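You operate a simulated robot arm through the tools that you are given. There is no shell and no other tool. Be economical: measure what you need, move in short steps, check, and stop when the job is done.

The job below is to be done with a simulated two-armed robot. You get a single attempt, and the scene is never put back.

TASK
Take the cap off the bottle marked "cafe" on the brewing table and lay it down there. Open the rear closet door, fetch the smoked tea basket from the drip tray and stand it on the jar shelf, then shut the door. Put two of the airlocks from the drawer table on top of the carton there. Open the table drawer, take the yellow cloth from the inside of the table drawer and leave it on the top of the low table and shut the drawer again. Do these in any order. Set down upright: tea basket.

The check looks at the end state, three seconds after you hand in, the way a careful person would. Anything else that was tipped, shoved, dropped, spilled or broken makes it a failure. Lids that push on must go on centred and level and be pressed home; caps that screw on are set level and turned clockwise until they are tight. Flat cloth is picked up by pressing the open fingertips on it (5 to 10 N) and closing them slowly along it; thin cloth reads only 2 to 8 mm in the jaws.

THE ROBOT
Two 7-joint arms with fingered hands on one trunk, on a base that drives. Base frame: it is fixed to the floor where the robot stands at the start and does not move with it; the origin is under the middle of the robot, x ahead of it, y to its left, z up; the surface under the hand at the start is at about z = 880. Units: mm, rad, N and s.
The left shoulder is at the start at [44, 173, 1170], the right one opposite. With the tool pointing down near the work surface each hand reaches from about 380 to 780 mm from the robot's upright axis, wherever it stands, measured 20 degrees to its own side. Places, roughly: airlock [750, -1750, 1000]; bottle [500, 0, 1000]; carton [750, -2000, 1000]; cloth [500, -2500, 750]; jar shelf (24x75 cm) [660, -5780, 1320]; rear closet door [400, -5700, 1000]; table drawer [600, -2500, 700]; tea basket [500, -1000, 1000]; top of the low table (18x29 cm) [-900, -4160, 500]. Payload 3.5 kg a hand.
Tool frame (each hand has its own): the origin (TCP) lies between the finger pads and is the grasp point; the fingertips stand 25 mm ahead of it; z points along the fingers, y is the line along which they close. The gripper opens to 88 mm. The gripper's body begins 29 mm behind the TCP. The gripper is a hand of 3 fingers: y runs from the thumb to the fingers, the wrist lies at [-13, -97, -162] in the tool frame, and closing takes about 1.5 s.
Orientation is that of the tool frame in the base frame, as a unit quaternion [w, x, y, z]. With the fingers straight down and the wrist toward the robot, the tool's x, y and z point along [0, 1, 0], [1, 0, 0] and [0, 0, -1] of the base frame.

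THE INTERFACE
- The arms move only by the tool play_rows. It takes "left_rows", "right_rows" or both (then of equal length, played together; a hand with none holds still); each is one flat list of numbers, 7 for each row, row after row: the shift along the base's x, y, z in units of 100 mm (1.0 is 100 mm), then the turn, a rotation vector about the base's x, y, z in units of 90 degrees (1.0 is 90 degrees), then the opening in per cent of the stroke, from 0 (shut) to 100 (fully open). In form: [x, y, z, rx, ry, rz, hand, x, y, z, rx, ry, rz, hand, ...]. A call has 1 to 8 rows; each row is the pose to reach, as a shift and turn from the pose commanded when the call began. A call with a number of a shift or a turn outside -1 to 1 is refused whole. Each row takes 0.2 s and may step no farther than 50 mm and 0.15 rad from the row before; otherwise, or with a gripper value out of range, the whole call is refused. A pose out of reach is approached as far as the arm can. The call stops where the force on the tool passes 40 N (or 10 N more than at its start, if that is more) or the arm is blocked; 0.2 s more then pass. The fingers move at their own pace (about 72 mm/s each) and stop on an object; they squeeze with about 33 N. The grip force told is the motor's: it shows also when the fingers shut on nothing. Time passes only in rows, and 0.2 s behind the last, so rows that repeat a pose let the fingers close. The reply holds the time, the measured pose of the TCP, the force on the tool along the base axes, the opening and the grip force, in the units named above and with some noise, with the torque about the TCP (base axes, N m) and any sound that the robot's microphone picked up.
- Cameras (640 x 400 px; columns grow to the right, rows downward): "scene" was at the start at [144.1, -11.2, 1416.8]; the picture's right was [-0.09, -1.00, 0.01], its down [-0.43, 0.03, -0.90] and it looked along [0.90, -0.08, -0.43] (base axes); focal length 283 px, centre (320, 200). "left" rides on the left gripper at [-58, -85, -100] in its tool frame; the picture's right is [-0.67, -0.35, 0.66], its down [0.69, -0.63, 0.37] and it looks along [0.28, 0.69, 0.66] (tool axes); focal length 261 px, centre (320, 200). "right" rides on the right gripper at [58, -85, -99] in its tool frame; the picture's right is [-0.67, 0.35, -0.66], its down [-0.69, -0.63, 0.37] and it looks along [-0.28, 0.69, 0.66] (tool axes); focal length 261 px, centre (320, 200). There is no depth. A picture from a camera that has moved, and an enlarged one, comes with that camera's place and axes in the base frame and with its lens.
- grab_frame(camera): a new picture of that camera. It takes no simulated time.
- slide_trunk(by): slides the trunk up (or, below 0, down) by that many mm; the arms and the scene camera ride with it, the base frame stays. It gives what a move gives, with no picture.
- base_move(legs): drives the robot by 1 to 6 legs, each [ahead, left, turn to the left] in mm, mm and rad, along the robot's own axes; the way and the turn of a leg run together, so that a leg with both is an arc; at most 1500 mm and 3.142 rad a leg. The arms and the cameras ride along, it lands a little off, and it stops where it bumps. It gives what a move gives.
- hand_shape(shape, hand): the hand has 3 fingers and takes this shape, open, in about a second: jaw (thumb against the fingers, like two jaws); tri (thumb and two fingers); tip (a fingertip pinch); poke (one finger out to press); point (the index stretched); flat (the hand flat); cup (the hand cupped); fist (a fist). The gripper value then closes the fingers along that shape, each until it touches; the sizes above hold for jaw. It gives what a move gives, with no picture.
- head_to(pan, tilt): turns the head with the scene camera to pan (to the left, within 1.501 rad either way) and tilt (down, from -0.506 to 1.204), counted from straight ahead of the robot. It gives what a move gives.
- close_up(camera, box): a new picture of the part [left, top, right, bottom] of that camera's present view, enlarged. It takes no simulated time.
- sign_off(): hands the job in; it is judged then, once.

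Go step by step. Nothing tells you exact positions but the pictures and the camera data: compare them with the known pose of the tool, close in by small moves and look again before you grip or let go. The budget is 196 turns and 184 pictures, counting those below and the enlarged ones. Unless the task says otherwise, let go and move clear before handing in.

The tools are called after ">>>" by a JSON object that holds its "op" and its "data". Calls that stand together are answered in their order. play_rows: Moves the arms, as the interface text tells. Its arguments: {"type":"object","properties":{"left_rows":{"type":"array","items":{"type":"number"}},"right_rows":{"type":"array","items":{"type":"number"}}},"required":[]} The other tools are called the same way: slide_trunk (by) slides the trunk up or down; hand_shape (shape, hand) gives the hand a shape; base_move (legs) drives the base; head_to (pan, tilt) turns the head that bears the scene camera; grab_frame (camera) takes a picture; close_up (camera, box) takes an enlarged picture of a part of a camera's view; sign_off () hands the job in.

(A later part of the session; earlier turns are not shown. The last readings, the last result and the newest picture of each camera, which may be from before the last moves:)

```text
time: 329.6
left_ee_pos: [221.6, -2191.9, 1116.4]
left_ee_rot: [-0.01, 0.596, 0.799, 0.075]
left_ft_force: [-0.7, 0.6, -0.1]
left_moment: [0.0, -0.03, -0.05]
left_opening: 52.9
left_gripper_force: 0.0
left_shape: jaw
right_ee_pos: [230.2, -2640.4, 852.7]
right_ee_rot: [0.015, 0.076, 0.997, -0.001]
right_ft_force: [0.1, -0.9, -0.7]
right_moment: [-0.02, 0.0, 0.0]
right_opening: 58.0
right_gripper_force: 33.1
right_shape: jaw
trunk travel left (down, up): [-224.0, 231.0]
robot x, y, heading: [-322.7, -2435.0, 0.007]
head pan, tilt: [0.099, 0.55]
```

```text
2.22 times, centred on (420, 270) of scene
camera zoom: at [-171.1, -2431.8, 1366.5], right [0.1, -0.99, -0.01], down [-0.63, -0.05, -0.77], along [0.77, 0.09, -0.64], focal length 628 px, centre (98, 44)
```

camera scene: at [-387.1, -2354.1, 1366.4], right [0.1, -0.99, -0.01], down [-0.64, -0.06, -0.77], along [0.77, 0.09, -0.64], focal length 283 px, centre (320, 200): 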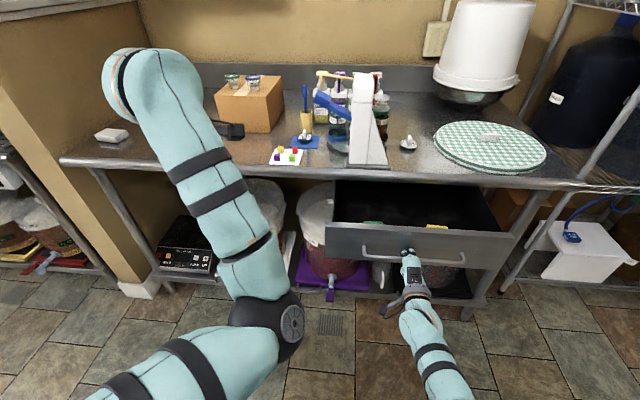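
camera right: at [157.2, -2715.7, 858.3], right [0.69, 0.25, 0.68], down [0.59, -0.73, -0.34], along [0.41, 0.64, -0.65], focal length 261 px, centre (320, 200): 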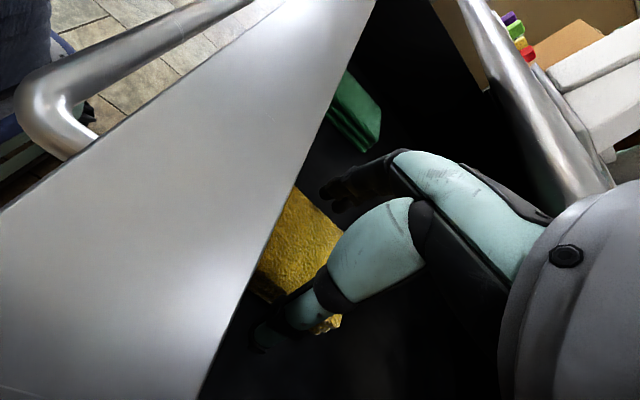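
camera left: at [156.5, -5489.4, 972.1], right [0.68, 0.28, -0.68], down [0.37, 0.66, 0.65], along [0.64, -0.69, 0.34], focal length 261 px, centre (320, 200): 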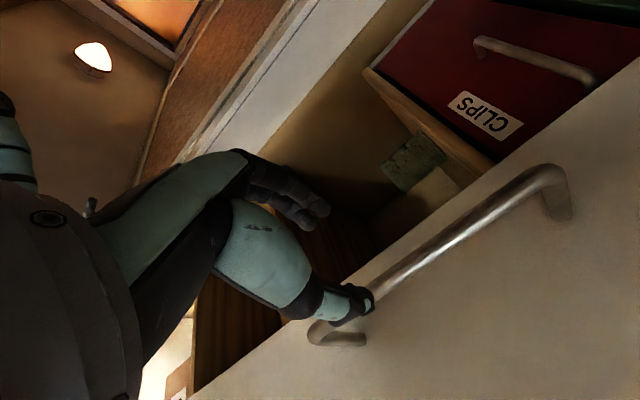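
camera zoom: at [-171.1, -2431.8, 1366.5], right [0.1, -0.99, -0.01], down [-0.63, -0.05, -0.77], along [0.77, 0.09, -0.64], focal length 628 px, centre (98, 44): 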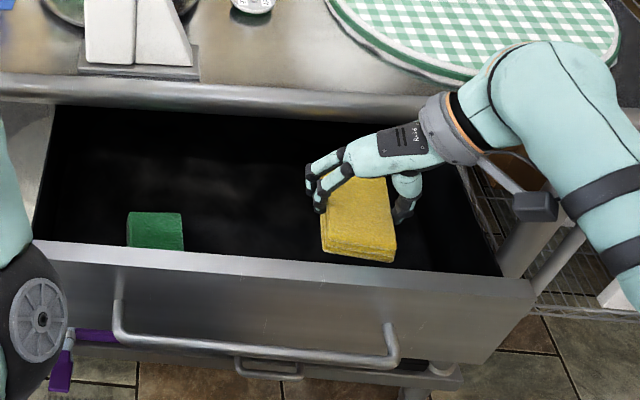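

Cloth is held. Now raise the right hand clear, back up a little, and bring the closed left hand in front of the drawer handle to push it shut.

>>> {"op": "play_rows", "data": {"right_rows": [0, 0, 0.4, 0, 0, 0, 0, 0, 0, 0.8, 0, 0, 0, 0, -0.2, 0, 1, 0, 0, 0, 0, -0.5, 0, 1, 0, 0, 0, 0], "left_rows": [0, 0, 0, 0, 0, 0, 0, 0, 0, 0, 0, 0, 0, 0, 0, 0, 0, 0, 0, 0, 0, 0, 0, 0, 0, 0, 0, 0]}}

>>> {"op": "play_rows", "data": {"right_rows": [0, 0, 0.4, 0, 0, 0, 0, 0, 0, 0.8, 0, 0, 0, 0, -0.1, 0, 1, 0, 0, 0, 0, -0.3, 0, 1, 0, 0, 0, 0]}}

>>> {"op": "base_move", "data": {"legs": [[-120, 0, 0]]}}

>>> {"op": "play_rows", "data": {"left_rows": [-0.1, -0.3, -0.3, 0, 0, 0, 0, -0.2, -0.6, -0.6, 0, 0, 0, 0, -0.3, -0.9, -0.9, 0, 0, 0, 0, -0.3, -1, -1, 0, 0, 0, 0]}}

>>> {"op": "play_rows", "data": {"left_rows": [0, -0.3, -0.3, 0, 0, 0, 0, 0, -0.6, -0.6, 0, 0, 0, 0, 0, -0.9, -0.9, 0, 0, 0, 0, 0, -1, -1, 0, 0, 0, 0]}}

>>> {"op": "play_rows", "data": {"left_rows": [0, -0.3, -0.3, 0, 0, 0, 0, 0, -0.6, -0.6, 0, 0, 0, 0, 0, -0.8, -0.9, 0, 0, 0, 0, 0, -0.8, -1, 0, 0, 0, 0]}}

>>> {"op": "grab_frame", "data": {"camera": "scene"}}

```text
time: 330.6
left_ee_pos: [221.7, -2191.7, 1116.7]
left_ee_rot: [-0.01, 0.596, 0.799, 0.075]
left_ft_force: [0.4, 0.1, 0.3]
left_moment: [0.01, -0.02, 0.02]
left_opening: 0.0
left_gripper_force: 33.2
left_shape: jaw
right_ee_pos: [180.1, -2640.0, 953.5]
right_ee_rot: [0.016, 0.075, 0.997, 0.0]
right_ft_force: [0.9, -0.1, -0.1]
right_moment: [-0.03, -0.02, 0.01]
right_opening: 57.9
right_gripper_force: 33.3
right_shape: jaw
trunk travel left (down, up): [-224.0, 231.0]
robot x, y, heading: [-324.6, -2436.2, 0.004]
head pan, tilt: [0.099, 0.55]
```

```text
time: 331.6
left_ee_pos: [220.1, -2191.2, 1115.7]
left_ee_rot: [-0.01, 0.597, 0.799, 0.076]
left_ft_force: [-0.1, 0.4, -0.3]
left_moment: [-0.02, 0.0, 0.01]
left_opening: 0.0
left_gripper_force: 33.2
left_shape: jaw
right_ee_pos: [149.9, -2639.5, 1053.9]
right_ee_rot: [0.017, 0.074, 0.997, -0.001]
right_ft_force: [0.1, -0.8, 0.2]
right_moment: [-0.02, 0.03, -0.01]
right_opening: 57.9
right_gripper_force: 33.0
right_shape: jaw
trunk travel left (down, up): [-224.0, 231.0]
robot x, y, heading: [-322.5, -2437.6, 0.004]
head pan, tilt: [0.099, 0.55]
```

```text
time: 332.8
left_ee_pos: [103.2, -2191.2, 1115.9]
left_ee_rot: [-0.011, 0.597, 0.798, 0.074]
left_ft_force: [0.4, -0.3, -0.1]
left_moment: [0.0, -0.02, 0.02]
left_opening: 0.0
left_gripper_force: 33.1
left_shape: jaw
right_ee_pos: [33.0, -2640.7, 1052.2]
right_ee_rot: [0.016, 0.075, 0.997, 0.0]
right_ft_force: [0.2, -0.7, -0.1]
right_moment: [-0.06, 0.01, 0.0]
right_opening: 57.6
right_gripper_force: 32.7
right_shape: jaw
trunk travel left (down, up): [-224.0, 231.0]
robot x, y, heading: [-444.1, -2439.1, 0.003]
head pan, tilt: [0.099, 0.55]
```

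```text
time: 334.0
left_ee_pos: [80.5, -2248.9, 1025.8]
left_ee_rot: [-0.022, 0.567, 0.815, 0.115]
left_ft_force: [0.6, -0.6, -0.7]
left_moment: [0.02, -0.02, 0.04]
left_opening: 0.0
left_gripper_force: 32.9
left_shape: jaw
right_ee_pos: [31.0, -2640.0, 1052.3]
right_ee_rot: [0.017, 0.075, 0.997, -0.001]
right_ft_force: [-0.3, 0.8, -0.2]
right_moment: [-0.01, -0.01, 0.0]
right_opening: 57.6
right_gripper_force: 33.4
right_shape: jaw
trunk travel left (down, up): [-224.0, 231.0]
robot x, y, heading: [-445.0, -2441.5, 0.001]
head pan, tilt: [0.099, 0.55]
stopped in row 4 (left hand): the arm was blocked; the commanded pose is now the measured one
```

```text
time: 334.8
left_ee_pos: [96.8, -2273.6, 955.3]
left_ee_rot: [-0.042, 0.534, 0.827, 0.172]
left_ft_force: [0.1, -0.1, 0.4]
left_moment: [-0.01, -0.02, 0.05]
left_opening: 0.3
left_gripper_force: 32.7
left_shape: jaw
right_ee_pos: [30.9, -2641.0, 1053.2]
right_ee_rot: [0.016, 0.075, 0.997, -0.001]
right_ft_force: [-0.9, -0.5, -0.9]
right_moment: [-0.02, -0.02, 0.01]
right_opening: 57.7
right_gripper_force: 33.1
right_shape: jaw
trunk travel left (down, up): [-224.0, 231.0]
robot x, y, heading: [-442.6, -2439.3, 0.002]
head pan, tilt: [0.099, 0.55]
stopped in row 3 (left hand): the arm was blocked; the commanded pose is now the measured one
```

```text
time: 335.4
left_ee_pos: [115.5, -2265.0, 905.2]
left_ee_rot: [-0.065, 0.499, 0.831, 0.236]
left_ft_force: [-0.7, -0.3, 0.4]
left_moment: [0.0, 0.03, 0.01]
left_opening: 0.0
left_gripper_force: 33.2
left_shape: jaw
right_ee_pos: [31.4, -2640.0, 1053.7]
right_ee_rot: [0.016, 0.075, 0.997, -0.001]
right_ft_force: [-0.6, 0.3, -0.4]
right_moment: [0.02, -0.01, 0.01]
right_opening: 57.9
right_gripper_force: 33.0
right_shape: jaw
trunk travel left (down, up): [-224.0, 231.0]
robot x, y, heading: [-447.5, -2438.4, 0.001]
head pan, tilt: [0.099, 0.55]
stopped in row 3 (left hand): the arm was blocked; the commanded pose is now the measured one
```

```text
13 pictures are left
camera scene: at [-290.3, -2431.8, 1366.5], right [0.1, -0.99, -0.01], down [-0.64, -0.05, -0.77], along [0.77, 0.09, -0.64], focal length 283 px, centre (320, 200)
```

scene: 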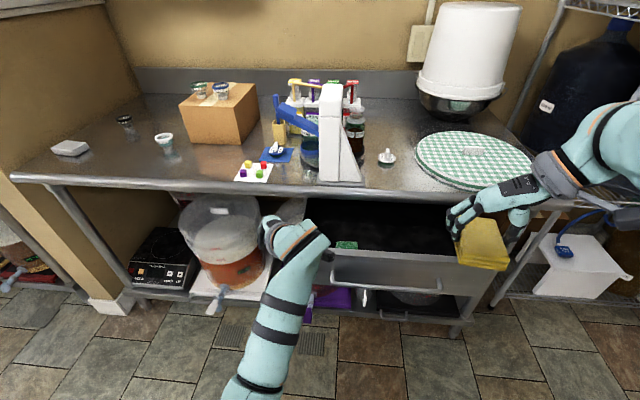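

The left wrist is at joint limits, so I'll position it with the base and trunk instead: back/right, then lower the trunk 130 mm.

>>> {"op": "base_move", "data": {"legs": [[-85, 0, 0], [0, -190, 0]]}}

>>> {"op": "slide_trunk", "data": {"by": -125}}

>>> {"op": "grab_frame", "data": {"camera": "scene"}}

```text
time: 337.6
left_ee_pos: [29.8, -2456.9, 906.1]
left_ee_rot: [-0.066, 0.5, 0.831, 0.236]
left_ft_force: [-0.1, -0.1, 0.2]
left_moment: [0.01, -0.02, -0.04]
left_opening: 0.1
left_gripper_force: 33.2
left_shape: jaw
right_ee_pos: [-53.6, -2833.0, 1052.5]
right_ee_rot: [0.015, 0.075, 0.997, -0.001]
right_ft_force: [0.3, 0.1, -0.2]
right_moment: [0.02, -0.02, 0.04]
right_opening: 57.7
right_gripper_force: 32.9
right_shape: jaw
trunk travel left (down, up): [-224.0, 231.0]
robot x, y, heading: [-526.0, -2630.7, -0.002]
head pan, tilt: [0.099, 0.55]
```

```text
time: 338.5
left_ee_pos: [41.2, -2399.5, 841.3]
left_ee_rot: [-0.101, 0.47, 0.827, 0.293]
left_ft_force: [0.0, 0.1, 0.1]
left_moment: [0.01, -0.01, 0.02]
left_opening: 0.0
left_gripper_force: 33.1
left_shape: jaw
right_ee_pos: [-49.1, -2832.9, 981.5]
right_ee_rot: [0.007, 0.076, 0.997, -0.002]
right_ft_force: [0.2, -0.8, -0.8]
right_moment: [-0.03, -0.01, 0.01]
right_opening: 57.8
right_gripper_force: 32.8
right_shape: jaw
trunk travel left (down, up): [-162.0, 293.0]
robot x, y, heading: [-526.2, -2629.9, -0.005]
head pan, tilt: [0.099, 0.55]
stopped: the arm was blocked; the commanded pose is now the measured one
```

```text
12 pictures are left
camera scene: at [-328.0, -2623.5, 1285.1], right [0.1, -0.99, -0.02], down [-0.7, -0.05, -0.71], along [0.71, 0.09, -0.7], focal length 283 px, centre (320, 200)
```

scene: 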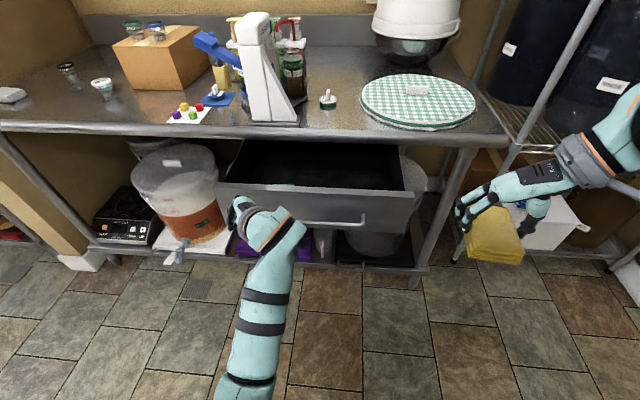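

>>> {"op": "play_rows", "data": {"left_rows": [0, 0, -0.1, 0, -0.09, 0, 0, 0, 0, -0.2, 0, -0.18, 0, 0, 0, 0, -0.3, 0, -0.27, 0, 0, 0, 0, -0.45, 0, -0.36, 0, 0, 0, 0, -0.6, 0, -0.45, 0, 0, 0, 0, -0.75, 0, -0.54, 0, 0]}}

```text
time: 339.9
left_ee_pos: [38.5, -2403.1, 766.9]
left_ee_rot: [0.251, 0.311, 0.795, 0.457]
left_ft_force: [0.4, 0.6, 0.3]
left_moment: [-0.02, 0.0, 0.0]
left_opening: 0.2
left_gripper_force: 33.3
left_shape: jaw
right_ee_pos: [-51.2, -2832.6, 984.1]
right_ee_rot: [0.009, 0.075, 0.997, -0.002]
right_ft_force: [0.0, -0.4, -0.3]
right_moment: [0.02, -0.03, 0.02]
right_opening: 57.7
right_gripper_force: 32.9
right_shape: jaw
trunk travel left (down, up): [-162.0, 293.0]
robot x, y, heading: [-527.3, -2626.8, -0.002]
head pan, tilt: [0.099, 0.55]
```

Works with the hand pitched. Shifting right 80 mm to be at the bar, then driving forward to push the drawer shut.

>>> {"op": "base_move", "data": {"legs": [[0, -80, 0], [150, 0, 0], [120, 0, 0]]}}

>>> {"op": "grab_frame", "data": {"camera": "scene"}}

```text
time: 342.8
left_ee_pos: [313.0, -2477.2, 769.0]
left_ee_rot: [0.25, 0.308, 0.794, 0.46]
left_ft_force: [-10.7, 1.0, -1.3]
left_moment: [0.0, 0.05, -0.02]
left_opening: 0.0
left_gripper_force: 32.8
left_shape: jaw
right_ee_pos: [224.1, -2910.0, 984.0]
right_ee_rot: [0.009, 0.075, 0.997, -0.002]
right_ft_force: [0.3, 0.0, -0.2]
right_moment: [0.0, 0.01, -0.01]
right_opening: 57.9
right_gripper_force: 33.2
right_shape: jaw
trunk travel left (down, up): [-162.0, 293.0]
robot x, y, heading: [-255.5, -2706.6, 0.002]
head pan, tilt: [0.099, 0.55]
```

```text
11 pictures are left
camera scene: at [-58.7, -2701.4, 1287.2], right [0.1, -0.99, -0.02], down [-0.7, -0.05, -0.71], along [0.71, 0.09, -0.7], focal length 283 px, centre (320, 200)
```

scene: 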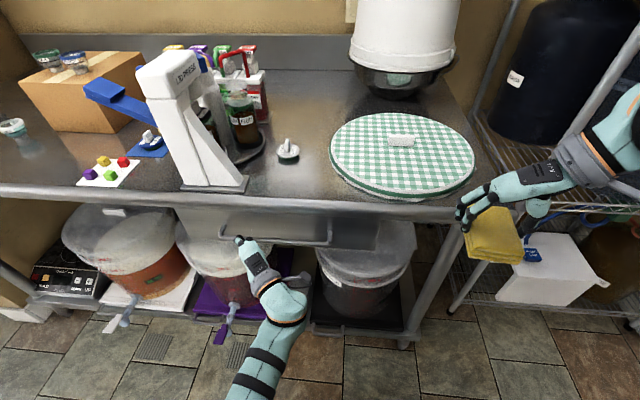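

Nearly shut; finishing with a gentle arm push.

>>> {"op": "play_rows", "data": {"left_rows": [0.06, 0, 0, 0, 0, 0, 0, 0.12, 0, 0, 0, 0, 0, 0, 0.18, 0, 0, 0, 0, 0, 0, 0.24, 0, 0, 0, 0, 0, 0, 0.3, 0, 0, 0, 0, 0, 0, 0.35, 0, 0, 0, 0, 0, 0]}}

>>> {"op": "close_up", "data": {"camera": "scene", "box": [170, 180, 430, 300]}}

```text
time: 343.4
left_ee_pos: [315.6, -2476.8, 770.2]
left_ee_rot: [0.247, 0.304, 0.794, 0.464]
left_ft_force: [-32.9, 0.1, 6.9]
left_moment: [-0.04, 0.15, -0.16]
left_opening: 0.2
left_gripper_force: 33.0
left_shape: jaw
right_ee_pos: [219.4, -2909.5, 985.6]
right_ee_rot: [0.011, 0.074, 0.997, -0.001]
right_ft_force: [0.3, -0.5, 0.2]
right_moment: [0.02, 0.01, 0.01]
right_opening: 57.8
right_gripper_force: 32.9
right_shape: jaw
trunk travel left (down, up): [-162.0, 293.0]
robot x, y, heading: [-258.6, -2708.5, 0.004]
head pan, tilt: [0.099, 0.55]
stopped in row 2 (left hand): the force on the tool passed its limit at 46 N (the readings are from after the stop); the commanded pose is now the measured one
```

```text
2.46 times, centred on (300, 240) of scene
camera zoom: at [-64.7, -2702.2, 1288.3], right [0.1, -0.99, -0.02], down [-0.69, -0.05, -0.72], along [0.71, 0.09, -0.7], focal length 696 px, centre (369, 102)
```

zoom: 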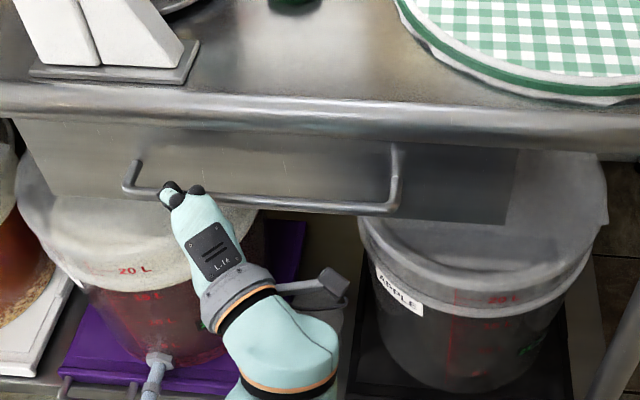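

Drawer is shut. Backing off, raising the trunk, and driving toward the low table at y ≈ −4160.

>>> {"op": "base_move", "data": {"legs": [[-140, 0, 0]]}}

>>> {"op": "slide_trunk", "data": {"by": 130}}

>>> {"op": "base_move", "data": {"legs": [[0, -1400, 0], [0, 0, -1.4]]}}

>>> {"op": "head_to", "data": {"pan": -1.0, "tilt": 0.6}}

>>> {"op": "grab_frame", "data": {"camera": "scene"}}

```text
time: 344.7
left_ee_pos: [180.6, -2477.3, 768.1]
left_ee_rot: [0.247, 0.308, 0.795, 0.461]
left_ft_force: [-0.6, 0.1, 0.2]
left_moment: [0.02, 0.0, 0.01]
left_opening: 0.0
left_gripper_force: 32.9
left_shape: jaw
right_ee_pos: [82.6, -2908.7, 984.5]
right_ee_rot: [0.01, 0.076, 0.997, -0.002]
right_ft_force: [0.7, -0.7, -0.1]
right_moment: [-0.03, -0.03, -0.03]
right_opening: 57.9
right_gripper_force: 32.5
right_shape: jaw
trunk travel left (down, up): [-162.0, 293.0]
robot x, y, heading: [-394.3, -2711.3, 0.003]
head pan, tilt: [0.099, 0.55]
```

```text
time: 346.3
left_ee_pos: [180.2, -2478.7, 897.7]
left_ee_rot: [0.247, 0.309, 0.794, 0.461]
left_ft_force: [0.8, -0.3, 0.8]
left_moment: [0.0, -0.01, 0.0]
left_opening: 0.0
left_gripper_force: 32.7
left_shape: jaw
right_ee_pos: [83.0, -2910.3, 1113.7]
right_ee_rot: [0.009, 0.077, 0.997, -0.001]
right_ft_force: [-0.4, -0.3, 0.8]
right_moment: [-0.01, -0.01, -0.02]
right_opening: 58.0
right_gripper_force: 32.9
right_shape: jaw
trunk travel left (down, up): [-292.0, 163.0]
robot x, y, heading: [-397.2, -2707.2, 0.003]
head pan, tilt: [0.099, 0.55]
```

```text
time: 353.6
left_ee_pos: [174.6, -3895.0, 897.3]
left_ee_rot: [0.243, 0.306, 0.794, 0.465]
left_ft_force: [-15.4, 4.3, 5.0]
left_moment: [0.06, 0.21, 0.01]
left_opening: 0.0
left_gripper_force: 32.7
left_shape: jaw
right_ee_pos: [74.0, -4329.7, 1114.4]
right_ee_rot: [0.01, 0.079, 0.997, -0.002]
right_ft_force: [-0.7, 0.0, 0.1]
right_moment: [0.04, -0.03, 0.02]
right_opening: 58.0
right_gripper_force: 33.1
right_shape: jaw
trunk travel left (down, up): [-292.0, 163.0]
robot x, y, heading: [-398.8, -4125.6, -0.009]
head pan, tilt: [0.099, 0.55]
stopped in leg 2: the force on the tool passed its limit at 48 N (the readings are from after the stop); the commanded pose is now the measured one
```

```text
time: 355.0
left_ee_pos: [173.8, -3894.3, 897.6]
left_ee_rot: [0.244, 0.307, 0.794, 0.464]
left_ft_force: [-18.8, 6.0, 6.1]
left_moment: [0.09, 0.28, 0.04]
left_opening: 0.0
left_gripper_force: 32.9
left_shape: jaw
right_ee_pos: [75.0, -4329.0, 1116.0]
right_ee_rot: [0.011, 0.08, 0.997, -0.001]
right_ft_force: [0.0, 0.1, 0.2]
right_moment: [0.03, 0.03, 0.01]
right_opening: 58.1
right_gripper_force: 32.8
right_shape: jaw
trunk travel left (down, up): [-292.0, 163.0]
robot x, y, heading: [-398.0, -4121.4, -0.002]
head pan, tilt: [-1.0, 0.6]
```

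```text
9 pictures are left
camera scene: at [-328.0, -4201.1, 1443.9], right [-0.84, -0.54, 0.06], down [-0.36, 0.48, -0.8], along [0.4, -0.7, -0.59], focal length 283 px, centre (320, 200)
```

scene: 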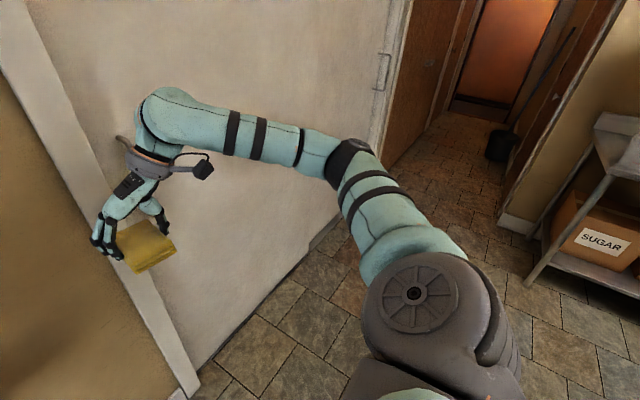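

The left fingertips touched the wall at the start of the turn. Backing off and moving further to open space, then looking right.

>>> {"op": "base_move", "data": {"legs": [[-90, 0, 0], [0, -450, 0]]}}

>>> {"op": "head_to", "data": {"pan": -1.5, "tilt": 0.55}}

>>> {"op": "base_move", "data": {"legs": [[0, 0, -0.7]]}}

>>> {"op": "grab_frame", "data": {"camera": "scene"}}

```text
time: 358.4
left_ee_pos: [83.4, -4346.3, 896.0]
left_ee_rot: [0.244, 0.31, 0.794, 0.463]
left_ft_force: [0.4, 0.4, 0.1]
left_moment: [0.02, 0.02, 0.01]
left_opening: 0.0
left_gripper_force: 32.8
left_shape: jaw
right_ee_pos: [-17.6, -4782.3, 1113.6]
right_ee_rot: [0.009, 0.082, 0.997, -0.002]
right_ft_force: [-0.2, -1.1, 0.4]
right_moment: [0.02, 0.06, 0.01]
right_opening: 57.9
right_gripper_force: 32.8
right_shape: jaw
trunk travel left (down, up): [-292.0, 163.0]
robot x, y, heading: [-492.3, -4572.4, -0.012]
head pan, tilt: [-1.0, 0.6]
```

```text
time: 359.3
left_ee_pos: [84.1, -4347.2, 895.3]
left_ee_rot: [0.245, 0.311, 0.793, 0.463]
left_ft_force: [-0.3, 1.0, 0.6]
left_moment: [-0.01, 0.0, -0.02]
left_opening: 0.2
left_gripper_force: 33.1
left_shape: jaw
right_ee_pos: [-17.7, -4782.3, 1114.5]
right_ee_rot: [0.009, 0.082, 0.997, -0.001]
right_ft_force: [-0.3, 0.0, -1.1]
right_moment: [-0.01, -0.03, 0.01]
right_opening: 57.7
right_gripper_force: 33.7
right_shape: jaw
trunk travel left (down, up): [-292.0, 163.0]
robot x, y, heading: [-494.7, -4571.1, -0.013]
head pan, tilt: [-1.499, 0.55]
```

```text
time: 361.6
left_ee_pos: [90.6, -4781.4, 896.6]
left_ee_rot: [0.391, 0.569, 0.635, 0.347]
left_ft_force: [-0.5, -0.6, 0.3]
left_moment: [0.0, 0.01, -0.01]
left_opening: 0.1
left_gripper_force: 33.6
left_shape: jaw
right_ee_pos: [-271.8, -5042.9, 1113.7]
right_ee_rot: [0.008, 0.427, 0.904, -0.005]
right_ft_force: [0.0, 0.4, -0.1]
right_moment: [-0.03, 0.01, 0.0]
right_opening: 57.8
right_gripper_force: 33.3
right_shape: jaw
trunk travel left (down, up): [-292.0, 163.0]
robot x, y, heading: [-492.8, -4574.3, -0.728]
head pan, tilt: [-1.499, 0.55]
```

```text
8 pictures are left
camera scene: at [-526.8, -4665.9, 1451.0], right [-0.79, 0.61, 0.07], down [0.27, 0.45, -0.85], along [-0.55, -0.65, -0.53], focal length 283 px, centre (320, 200)
```

scene: 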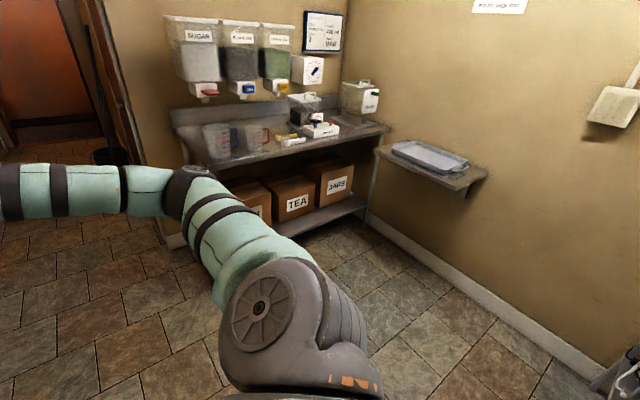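

Open room on that side. Continuing the turn and looking toward the low table.

>>> {"op": "base_move", "data": {"legs": [[0, 0, -1.5]]}}

>>> {"op": "head_to", "data": {"pan": -1.2, "tilt": 0.75}}

>>> {"op": "grab_frame", "data": {"camera": "scene"}}

```text
time: 365.7
left_ee_pos: [-663.0, -5168.9, 896.8]
left_ee_rot: [0.523, 0.849, 0.073, -0.014]
left_ft_force: [-1.3, 0.3, 0.3]
left_moment: [0.0, -0.02, -0.01]
left_opening: 0.0
left_gripper_force: 33.1
left_shape: jaw
right_ee_pos: [-947.8, -4823.4, 1114.5]
right_ee_rot: [0.002, 0.93, 0.367, -0.009]
right_ft_force: [0.1, 0.4, -0.5]
right_moment: [0.01, -0.02, 0.0]
right_opening: 57.5
right_gripper_force: 32.6
right_shape: jaw
trunk travel left (down, up): [-292.0, 163.0]
robot x, y, heading: [-493.6, -4574.5, -2.239]
head pan, tilt: [-1.499, 0.55]
```

```text
time: 366.5
left_ee_pos: [-662.8, -5167.9, 896.2]
left_ee_rot: [0.523, 0.849, 0.073, -0.014]
left_ft_force: [1.3, 1.0, 0.2]
left_moment: [0.03, -0.01, 0.01]
left_opening: 0.0
left_gripper_force: 32.6
left_shape: jaw
right_ee_pos: [-946.4, -4823.5, 1114.4]
right_ee_rot: [0.003, 0.93, 0.368, -0.01]
right_ft_force: [-0.6, -1.0, -1.1]
right_moment: [-0.02, 0.01, 0.03]
right_opening: 57.8
right_gripper_force: 32.4
right_shape: jaw
trunk travel left (down, up): [-292.0, 163.0]
robot x, y, heading: [-491.3, -4570.6, -2.235]
head pan, tilt: [-1.201, 0.75]
```

```text
7 pictures are left
camera scene: at [-589.6, -4573.0, 1432.1], right [0.29, 0.95, 0.07], down [0.68, -0.16, -0.71], along [-0.67, 0.25, -0.7], focal length 283 px, centre (320, 200)
```

scene: 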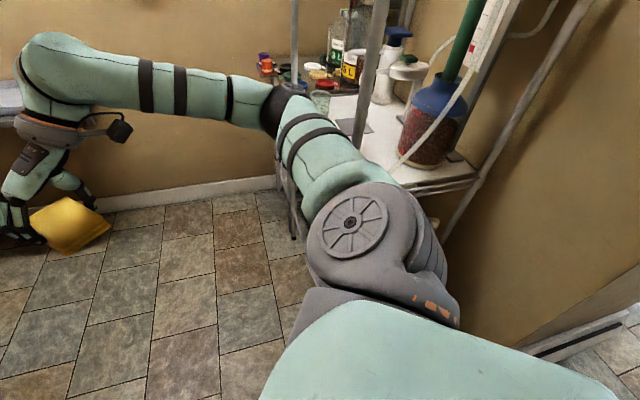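

>>> {"op": "base_move", "data": {"legs": [[-60, 0, 0], [0, 0, -0.9]]}}

>>> {"op": "head_to", "data": {"pan": -0.6, "tilt": 0.75}}

>>> {"op": "grab_frame", "data": {"camera": "scene"}}

```text
time: 369.8
left_ee_pos: [-1025.1, -4769.3, 896.1]
left_ee_rot: [0.466, 0.799, -0.297, -0.236]
left_ft_force: [-0.3, -0.1, 0.0]
left_moment: [-0.01, 0.01, 0.0]
left_opening: 0.1
left_gripper_force: 32.4
left_shape: jaw
right_ee_pos: [-938.3, -4332.2, 1113.2]
right_ee_rot: [-0.001, 0.998, -0.066, -0.009]
right_ft_force: [1.1, 1.0, -0.7]
right_moment: [0.04, 0.0, 0.0]
right_opening: 57.4
right_gripper_force: 33.3
right_shape: jaw
trunk travel left (down, up): [-292.0, 163.0]
robot x, y, heading: [-458.6, -4526.9, -3.122]
head pan, tilt: [-1.201, 0.75]
```

```text
time: 370.8
left_ee_pos: [-1025.5, -4769.2, 896.5]
left_ee_rot: [0.467, 0.798, -0.297, -0.236]
left_ft_force: [0.3, 0.0, 0.1]
left_moment: [-0.01, -0.02, 0.02]
left_opening: 0.0
left_gripper_force: 32.8
left_shape: jaw
right_ee_pos: [-937.9, -4330.8, 1114.8]
right_ee_rot: [-0.001, 0.998, -0.066, -0.01]
right_ft_force: [0.4, -0.4, 0.1]
right_moment: [-0.02, 0.0, 0.01]
right_opening: 57.1
right_gripper_force: 32.9
right_shape: jaw
trunk travel left (down, up): [-292.0, 163.0]
robot x, y, heading: [-455.9, -4523.2, -3.123]
head pan, tilt: [-0.6, 0.75]
```

```text
6 pictures are left
camera scene: at [-552.8, -4483.3, 1429.3], right [0.55, 0.84, 0.04], down [0.62, -0.37, -0.69], along [-0.56, 0.4, -0.72], focal length 283 px, centre (320, 200)
```

scene: 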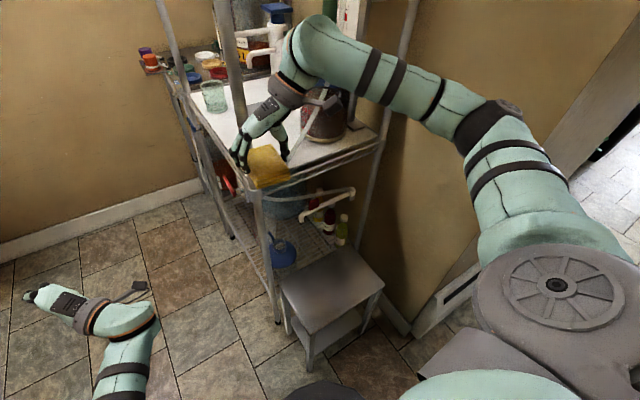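

Now I see the low table (grey stool) at centre ≈[−905, −4150], top z ≈ 500, with the rack behind it (x < −1010). Moving the base so the cloth hangs over the stool, then lowering the trunk.

>>> {"op": "base_move", "data": {"legs": [[-48, 0, -0.018], [0, -181, 0]]}}

>>> {"op": "slide_trunk", "data": {"by": -270}}

```text
time: 372.8
left_ee_pos: [-981.5, -4577.9, 895.6]
left_ee_rot: [0.464, 0.796, -0.305, -0.241]
left_ft_force: [-0.1, 0.8, 0.2]
left_moment: [-0.02, -0.04, -0.01]
left_opening: 0.0
left_gripper_force: 32.9
left_shape: jaw
right_ee_pos: [-886.6, -4142.0, 1114.4]
right_ee_rot: [-0.003, 0.997, -0.075, -0.009]
right_ft_force: [0.2, 0.6, -0.7]
right_moment: [0.0, 0.01, 0.02]
right_opening: 57.6
right_gripper_force: 33.3
right_shape: jaw
trunk travel left (down, up): [-292.0, 163.0]
robot x, y, heading: [-410.7, -4343.4, -3.143]
head pan, tilt: [-0.6, 0.75]
```

```text
time: 375.7
left_ee_pos: [-968.0, -4624.0, 733.7]
left_ee_rot: [0.482, 0.787, -0.272, -0.274]
left_ft_force: [0.3, -0.3, 0.4]
left_moment: [0.03, -0.02, 0.03]
left_opening: 0.0
left_gripper_force: 33.0
left_shape: jaw
right_ee_pos: [-860.1, -4185.8, 957.5]
right_ee_rot: [-0.005, 0.996, -0.063, -0.064]
right_ft_force: [-0.1, -0.8, -0.3]
right_moment: [0.05, 0.03, 0.02]
right_opening: 57.5
right_gripper_force: 33.1
right_shape: jaw
trunk travel left (down, up): [-61.0, 393.0]
robot x, y, heading: [-409.9, -4359.2, -3.124]
head pan, tilt: [-0.6, 0.75]
stopped: the arm was blocked; the commanded pose is now the measured one
```

>>> {"op": "grab_frame", "data": {"camera": "scene"}}

```text
5 pictures are left
camera scene: at [-648.0, -4343.8, 1152.7], right [0.51, 0.83, 0.23], down [0.8, -0.36, -0.49], along [-0.32, 0.43, -0.84], focal length 283 px, centre (320, 200)
```

scene: 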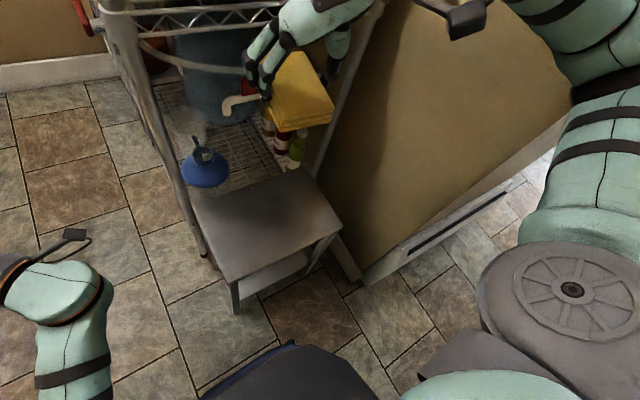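

The right elbow met the wall end behind it. Shifting the robot 120 mm away and compensating with the arm.

>>> {"op": "base_move", "data": {"legs": [[0, 130, -0.015]]}}

>>> {"op": "slide_trunk", "data": {"by": -58}}

>>> {"op": "play_rows", "data": {"right_rows": [-0.05, 0.25, -0.1, 0, 0, 0, 0, -0.1, 0.5, -0.2, 0, 0, 0, 0, -0.2, 0.75, -0.35, 0, 0, 0, 0, -0.3, 1, -0.5, 0, 0, 0, 0]}}

```text
time: 376.4
left_ee_pos: [-968.6, -4625.8, 739.1]
left_ee_rot: [0.483, 0.786, -0.27, -0.274]
left_ft_force: [-0.4, 0.0, 0.2]
left_moment: [0.04, 0.02, -0.01]
left_opening: 0.0
left_gripper_force: 33.3
left_shape: jaw
right_ee_pos: [-859.8, -4185.9, 960.6]
right_ee_rot: [-0.003, 0.996, -0.061, -0.07]
right_ft_force: [0.2, 0.4, -0.7]
right_moment: [0.0, 0.02, 0.04]
right_opening: 57.6
right_gripper_force: 33.3
right_shape: jaw
trunk travel left (down, up): [-61.0, 393.0]
robot x, y, heading: [-410.5, -4360.7, -3.119]
head pan, tilt: [-0.6, 0.75]
stopped in leg 1: the robot was blocked; the commanded pose is now the measured one
```

```text
time: 377.6
left_ee_pos: [-954.0, -4639.2, 806.3]
left_ee_rot: [0.522, 0.757, -0.248, -0.305]
left_ft_force: [0.5, 0.0, -0.4]
left_moment: [0.02, 0.01, -0.03]
left_opening: 0.0
left_gripper_force: 32.9
left_shape: jaw
right_ee_pos: [-824.6, -4187.7, 1016.4]
right_ee_rot: [0.007, 0.99, -0.057, -0.13]
right_ft_force: [1.0, -1.9, -0.1]
right_moment: [0.23, 0.07, -0.07]
right_opening: 57.6
right_gripper_force: 32.7
right_shape: jaw
trunk travel left (down, up): [-62.0, 393.0]
robot x, y, heading: [-409.8, -4362.6, -3.122]
head pan, tilt: [-0.6, 0.75]
stopped: the arm was blocked; the commanded pose is now the measured one
```

```text
time: 378.8
left_ee_pos: [-957.2, -4631.2, 811.3]
left_ee_rot: [0.523, 0.756, -0.247, -0.308]
left_ft_force: [-0.3, 0.0, 0.5]
left_moment: [0.01, 0.01, 0.01]
left_opening: 0.0
left_gripper_force: 33.1
left_shape: jaw
right_ee_pos: [-858.2, -4078.4, 965.5]
right_ee_rot: [0.009, 0.99, -0.057, -0.13]
right_ft_force: [0.0, -0.1, -0.3]
right_moment: [0.0, 0.0, -0.02]
right_opening: 57.4
right_gripper_force: 32.6
right_shape: jaw
trunk travel left (down, up): [-62.0, 393.0]
robot x, y, heading: [-410.2, -4361.3, -3.115]
head pan, tilt: [-0.6, 0.75]
stopped in row 4 (right hand): the arm was blocked; the commanded pose is now the measured one
```

The trunk is jammed at this low setting. Raising it again and reassessing.

>>> {"op": "slide_trunk", "data": {"by": 110}}

>>> {"op": "base_move", "data": {"legs": [[0, 100, 0]]}}

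>>> {"op": "head_to", "data": {"pan": -0.45, "tilt": 0.7}}

>>> {"op": "grab_frame", "data": {"camera": "scene"}}

```text
time: 380.2
left_ee_pos: [-960.5, -4626.3, 889.8]
left_ee_rot: [0.52, 0.759, -0.257, -0.296]
left_ft_force: [0.6, 0.0, 0.6]
left_moment: [0.0, -0.01, 0.02]
left_opening: 0.0
left_gripper_force: 32.9
left_shape: jaw
right_ee_pos: [-867.5, -4071.5, 1044.3]
right_ee_rot: [0.011, 0.992, -0.059, -0.114]
right_ft_force: [-0.2, 0.1, 0.1]
right_moment: [0.04, 0.02, 0.0]
right_opening: 57.3
right_gripper_force: 33.3
right_shape: jaw
trunk travel left (down, up): [-172.0, 283.0]
robot x, y, heading: [-403.3, -4364.1, -3.117]
head pan, tilt: [-0.6, 0.75]
```

```text
time: 381.4
left_ee_pos: [-957.3, -4726.5, 889.4]
left_ee_rot: [0.522, 0.758, -0.256, -0.295]
left_ft_force: [0.2, 0.3, -0.1]
left_moment: [-0.02, 0.0, -0.01]
left_opening: 0.1
left_gripper_force: 33.0
left_shape: jaw
right_ee_pos: [-865.4, -4172.9, 1042.9]
right_ee_rot: [0.012, 0.992, -0.058, -0.113]
right_ft_force: [-0.4, 0.1, -0.2]
right_moment: [0.01, 0.03, -0.03]
right_opening: 57.2
right_gripper_force: 32.3
right_shape: jaw
trunk travel left (down, up): [-172.0, 283.0]
robot x, y, heading: [-408.3, -4466.4, -3.12]
head pan, tilt: [-0.6, 0.75]
```

```text
time: 382.1
left_ee_pos: [-957.5, -4727.5, 890.1]
left_ee_rot: [0.522, 0.759, -0.256, -0.295]
left_ft_force: [-0.4, -0.1, 0.2]
left_moment: [0.02, 0.01, 0.01]
left_opening: 0.0
left_gripper_force: 32.8
left_shape: jaw
right_ee_pos: [-866.6, -4173.3, 1044.4]
right_ee_rot: [0.012, 0.992, -0.059, -0.111]
right_ft_force: [-0.6, 0.1, -1.0]
right_moment: [0.02, 0.06, -0.03]
right_opening: 57.3
right_gripper_force: 33.0
right_shape: jaw
trunk travel left (down, up): [-172.0, 283.0]
robot x, y, heading: [-404.9, -4468.7, -3.116]
head pan, tilt: [-0.45, 0.7]
```

```text
4 pictures are left
camera scene: at [-581.5, -4433.8, 1290.2], right [0.4, 0.91, 0.09], down [0.73, -0.26, -0.63], along [-0.55, 0.32, -0.77], focal length 283 px, centre (320, 200)
```

scene: 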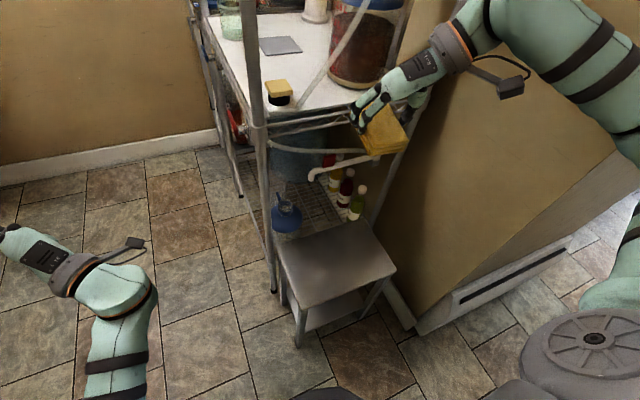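

Stool centre ≈[−908, −4158]. I'll level the hand, yaw it so the wrist faces the robot, then lower over the stool.

>>> {"op": "play_rows", "data": {"right_rows": [0, 0, 0, 0, -0.07, 0, 0, 0, 0, 0, 0, -0.14, 0, 0]}}

>>> {"op": "play_rows", "data": {"right_rows": [0, 0.02, 0, 0, 0, -0.09, 0, 0, 0.04, 0, 0, 0, -0.18, 0, 0, 0.06, 0, 0, 0, -0.27, 0, 0, 0.08, 0, 0, 0, -0.36, 0, 0, 0.1, 0, 0, 0, -0.45, 0, 0, 0.12, 0, 0, 0, -0.54, 0, 0, 0.14, 0, 0, 0, -0.63, 0, 0, 0.16, 0, 0, 0, -0.72, 0]}}

>>> {"op": "base_move", "data": {"legs": [[50, 0, -0.02]]}}

>>> {"op": "play_rows", "data": {"right_rows": [0.05, 0, -0.2, 0, 0, -0.09, 0, 0.1, 0, -0.5, 0, 0, -0.18, 0, 0.1, 0, -0.9, 0, 0, -0.18, 0, 0.1, 0, -1, 0, 0, -0.18, 0]}}

```text
time: 382.7
left_ee_pos: [-959.4, -4726.6, 888.7]
left_ee_rot: [0.521, 0.759, -0.256, -0.295]
left_ft_force: [0.0, -0.7, 0.3]
left_moment: [0.01, 0.0, -0.03]
left_opening: 0.1
left_gripper_force: 33.3
left_shape: jaw
right_ee_pos: [-865.3, -4171.4, 1043.3]
right_ee_rot: [0.006, 0.998, -0.058, -0.002]
right_ft_force: [-0.6, 0.2, -0.7]
right_moment: [-0.01, 0.02, 0.0]
right_opening: 57.8
right_gripper_force: 32.7
right_shape: jaw
trunk travel left (down, up): [-172.0, 283.0]
robot x, y, heading: [-408.0, -4462.7, -3.122]
head pan, tilt: [-0.45, 0.7]
```

```text
time: 384.5
left_ee_pos: [-958.2, -4727.1, 888.6]
left_ee_rot: [0.521, 0.759, -0.256, -0.295]
left_ft_force: [-0.4, 0.2, 0.1]
left_moment: [-0.01, -0.02, -0.01]
left_opening: 0.1
left_gripper_force: 32.8
left_shape: jaw
right_ee_pos: [-865.2, -4157.3, 1043.5]
right_ee_rot: [0.002, 0.81, -0.586, -0.006]
right_ft_force: [0.5, -0.6, -0.5]
right_moment: [0.03, 0.02, 0.04]
right_opening: 57.8
right_gripper_force: 33.5
right_shape: jaw
trunk travel left (down, up): [-172.0, 283.0]
robot x, y, heading: [-405.9, -4466.4, -3.121]
head pan, tilt: [-0.45, 0.7]
```

```text
time: 385.4
left_ee_pos: [-1013.2, -4715.3, 890.3]
left_ee_rot: [0.518, 0.756, -0.264, -0.301]
left_ft_force: [0.8, -1.0, -0.1]
left_moment: [0.02, -0.01, 0.01]
left_opening: 0.0
left_gripper_force: 33.1
left_shape: jaw
right_ee_pos: [-908.1, -4148.0, 1044.3]
right_ee_rot: [0.003, 0.805, -0.594, -0.006]
right_ft_force: [0.9, 0.6, -0.6]
right_moment: [-0.02, 0.01, 0.0]
right_opening: 57.4
right_gripper_force: 33.2
right_shape: jaw
trunk travel left (down, up): [-172.0, 283.0]
robot x, y, heading: [-456.9, -4467.0, -3.136]
head pan, tilt: [-0.45, 0.7]
```

```text
time: 386.4
left_ee_pos: [-1013.4, -4716.4, 888.8]
left_ee_rot: [0.518, 0.756, -0.264, -0.301]
left_ft_force: [-0.2, 0.0, 0.5]
left_moment: [0.02, 0.0, 0.0]
left_opening: 0.4
left_gripper_force: 32.7
left_shape: jaw
right_ee_pos: [-899.5, -4149.1, 944.7]
right_ee_rot: [0.002, 0.713, -0.701, -0.007]
right_ft_force: [0.5, -0.1, -0.4]
right_moment: [0.02, 0.0, 0.0]
right_opening: 57.2
right_gripper_force: 33.4
right_shape: jaw
trunk travel left (down, up): [-172.0, 283.0]
robot x, y, heading: [-458.4, -4462.1, -3.139]
head pan, tilt: [-0.45, 0.7]
```

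Well placed. Lowering toward the stool.

>>> {"op": "play_rows", "data": {"right_rows": [0, 0, -0.4, 0, 0, 0, 0, 0, 0, -0.8, 0, 0, 0, 0, 0, 0, -1, 0, 0, 0, 0]}}

>>> {"op": "play_rows", "data": {"right_rows": [0, 0, -0.4, 0, 0, 0, 0, 0, 0, -0.8, 0, 0, 0, 0, 0, 0, -1, 0, 0, 0, 0]}}

>>> {"op": "play_rows", "data": {"right_rows": [0, 0, -0.4, 0, 0, 0, 0, 0, 0, -0.8, 0, 0, 0, 0, 0, 0, -1, 0, 0, 0, 0]}}

>>> {"op": "grab_frame", "data": {"camera": "scene"}}

```text
time: 387.2
left_ee_pos: [-1013.2, -4715.3, 889.7]
left_ee_rot: [0.517, 0.755, -0.265, -0.302]
left_ft_force: [0.0, -0.8, 0.0]
left_moment: [-0.01, -0.02, 0.01]
left_opening: 0.1
left_gripper_force: 32.7
left_shape: jaw
right_ee_pos: [-898.9, -4148.1, 841.5]
right_ee_rot: [0.003, 0.713, -0.701, -0.006]
right_ft_force: [0.3, 0.1, -0.6]
right_moment: [0.0, -0.01, 0.0]
right_opening: 57.6
right_gripper_force: 33.0
right_shape: jaw
trunk travel left (down, up): [-172.0, 283.0]
robot x, y, heading: [-456.0, -4465.5, -3.136]
head pan, tilt: [-0.45, 0.7]
```

```text
time: 388.0
left_ee_pos: [-1013.3, -4717.1, 890.6]
left_ee_rot: [0.518, 0.756, -0.264, -0.301]
left_ft_force: [0.7, -0.5, -1.0]
left_moment: [-0.01, 0.02, 0.02]
left_opening: 0.1
left_gripper_force: 32.5
left_shape: jaw
right_ee_pos: [-900.1, -4149.2, 743.7]
right_ee_rot: [0.002, 0.713, -0.701, -0.006]
right_ft_force: [0.2, 0.1, -0.7]
right_moment: [-0.02, -0.02, -0.01]
right_opening: 57.3
right_gripper_force: 33.0
right_shape: jaw
trunk travel left (down, up): [-172.0, 283.0]
robot x, y, heading: [-457.9, -4464.4, -3.138]
head pan, tilt: [-0.45, 0.7]
```

```text
time: 388.8
left_ee_pos: [-1013.0, -4716.8, 888.6]
left_ee_rot: [0.519, 0.756, -0.264, -0.301]
left_ft_force: [-0.8, -0.5, 0.4]
left_moment: [0.0, 0.0, 0.0]
left_opening: 0.0
left_gripper_force: 33.1
left_shape: jaw
right_ee_pos: [-898.0, -4149.2, 643.5]
right_ee_rot: [0.002, 0.714, -0.701, -0.006]
right_ft_force: [-0.3, 0.2, -1.1]
right_moment: [0.0, -0.01, 0.03]
right_opening: 57.2
right_gripper_force: 33.4
right_shape: jaw
trunk travel left (down, up): [-172.0, 283.0]
robot x, y, heading: [-456.3, -4464.9, -3.14]
head pan, tilt: [-0.45, 0.7]
```

```text
3 pictures are left
camera scene: at [-630.4, -4430.8, 1290.2], right [0.42, 0.9, 0.09], down [0.73, -0.28, -0.63], along [-0.54, 0.33, -0.77], focal length 283 px, centre (320, 200)
```

scene: 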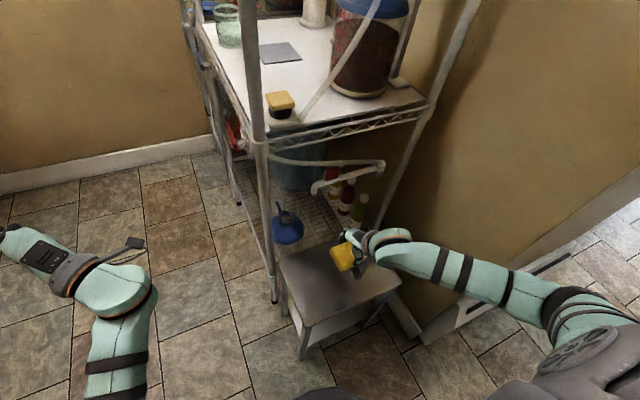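

Cloth is right over the stool. Lowering to contact.

>>> {"op": "play_rows", "data": {"right_rows": [0.05, 0, -0.4, 0, 0, 0, 0, 0.1, 0, -0.75, 0, 0, 0, 0]}}

>>> {"op": "play_rows", "data": {"right_rows": [0, 0, -0.05, 0, 0, 0, 0, 0, 0, -0.1, 0, 0, 0, 0, 0, 0, -0.15, 0, 0, 0, 0]}}

>>> {"op": "play_rows", "data": {"right_rows": [0, 0, -0.04, 0, 0, 0, 0, 0, 0, -0.08, 0, 0, 0, 0]}}

```text
time: 389.4
left_ee_pos: [-1013.5, -4716.2, 888.9]
left_ee_rot: [0.518, 0.756, -0.265, -0.301]
left_ft_force: [0.5, 0.4, 0.4]
left_moment: [0.01, 0.02, -0.04]
left_opening: 0.0
left_gripper_force: 32.7
left_shape: jaw
right_ee_pos: [-887.9, -4148.7, 568.1]
right_ee_rot: [0.003, 0.713, -0.701, -0.007]
right_ft_force: [-0.6, -0.2, -1.2]
right_moment: [0.0, 0.0, 0.0]
right_opening: 57.4
right_gripper_force: 32.7
right_shape: jaw
trunk travel left (down, up): [-172.0, 283.0]
robot x, y, heading: [-455.8, -4468.4, -3.138]
head pan, tilt: [-0.45, 0.7]
```

```text
time: 390.2
left_ee_pos: [-1014.9, -4716.0, 888.7]
left_ee_rot: [0.518, 0.756, -0.264, -0.301]
left_ft_force: [0.0, 0.0, 0.3]
left_moment: [0.01, -0.02, 0.0]
left_opening: 0.1
left_gripper_force: 33.2
left_shape: jaw
right_ee_pos: [-887.5, -4148.3, 554.5]
right_ee_rot: [0.003, 0.713, -0.701, -0.006]
right_ft_force: [0.1, 0.1, -0.9]
right_moment: [0.03, 0.01, 0.01]
right_opening: 57.3
right_gripper_force: 32.9
right_shape: jaw
trunk travel left (down, up): [-172.0, 283.0]
robot x, y, heading: [-453.2, -4464.5, -3.136]
head pan, tilt: [-0.45, 0.7]
```

```text
time: 390.8
left_ee_pos: [-1013.6, -4715.9, 890.6]
left_ee_rot: [0.518, 0.756, -0.264, -0.3]
left_ft_force: [0.8, 0.2, 0.4]
left_moment: [-0.03, 0.02, 0.0]
left_opening: 0.1
left_gripper_force: 33.1
left_shape: jaw
right_ee_pos: [-888.2, -4147.6, 545.5]
right_ee_rot: [0.002, 0.713, -0.701, -0.006]
right_ft_force: [-0.5, 1.0, -0.2]
right_moment: [-0.02, -0.01, -0.05]
right_opening: 57.2
right_gripper_force: 32.8
right_shape: jaw
trunk travel left (down, up): [-172.0, 283.0]
robot x, y, heading: [-454.0, -4462.8, -3.142]
head pan, tilt: [-0.45, 0.7]
```

>>> {"op": "play_rows", "data": {"right_rows": [0, 0, -0.04, 0, 0, 0, 0, 0, 0, -0.08, 0, 0, 0, 0]}}

>>> {"op": "play_rows", "data": {"right_rows": [0, 0, -0.04, 0, 0, 0, 0, 0, 0, -0.08, 0, 0, 0, 0]}}

```text
time: 391.4
left_ee_pos: [-1013.4, -4716.0, 889.1]
left_ee_rot: [0.518, 0.756, -0.264, -0.3]
left_ft_force: [-1.0, 0.6, -0.2]
left_moment: [-0.01, -0.02, -0.02]
left_opening: 0.1
left_gripper_force: 32.8
left_shape: jaw
right_ee_pos: [-888.5, -4147.6, 538.3]
right_ee_rot: [0.003, 0.713, -0.701, -0.006]
right_ft_force: [-0.2, -0.6, 0.0]
right_moment: [0.02, -0.02, 0.0]
right_opening: 57.1
right_gripper_force: 33.4
right_shape: jaw
trunk travel left (down, up): [-172.0, 283.0]
robot x, y, heading: [-457.1, -4465.4, -3.138]
head pan, tilt: [-0.45, 0.7]
```

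```text
time: 392.0
left_ee_pos: [-1010.9, -4718.0, 892.2]
left_ee_rot: [0.517, 0.756, -0.263, -0.302]
left_ft_force: [-0.6, -0.3, -0.2]
left_moment: [0.01, 0.01, 0.01]
left_opening: 0.0
left_gripper_force: 33.3
left_shape: jaw
right_ee_pos: [-888.5, -4149.6, 533.9]
right_ee_rot: [0.004, 0.713, -0.701, -0.009]
right_ft_force: [1.5, 2.2, 32.2]
right_moment: [0.06, -0.25, -0.07]
right_opening: 56.6
right_gripper_force: 33.2
right_shape: jaw
trunk travel left (down, up): [-172.0, 283.0]
robot x, y, heading: [-454.9, -4465.6, -3.138]
head pan, tilt: [-0.45, 0.7]
```

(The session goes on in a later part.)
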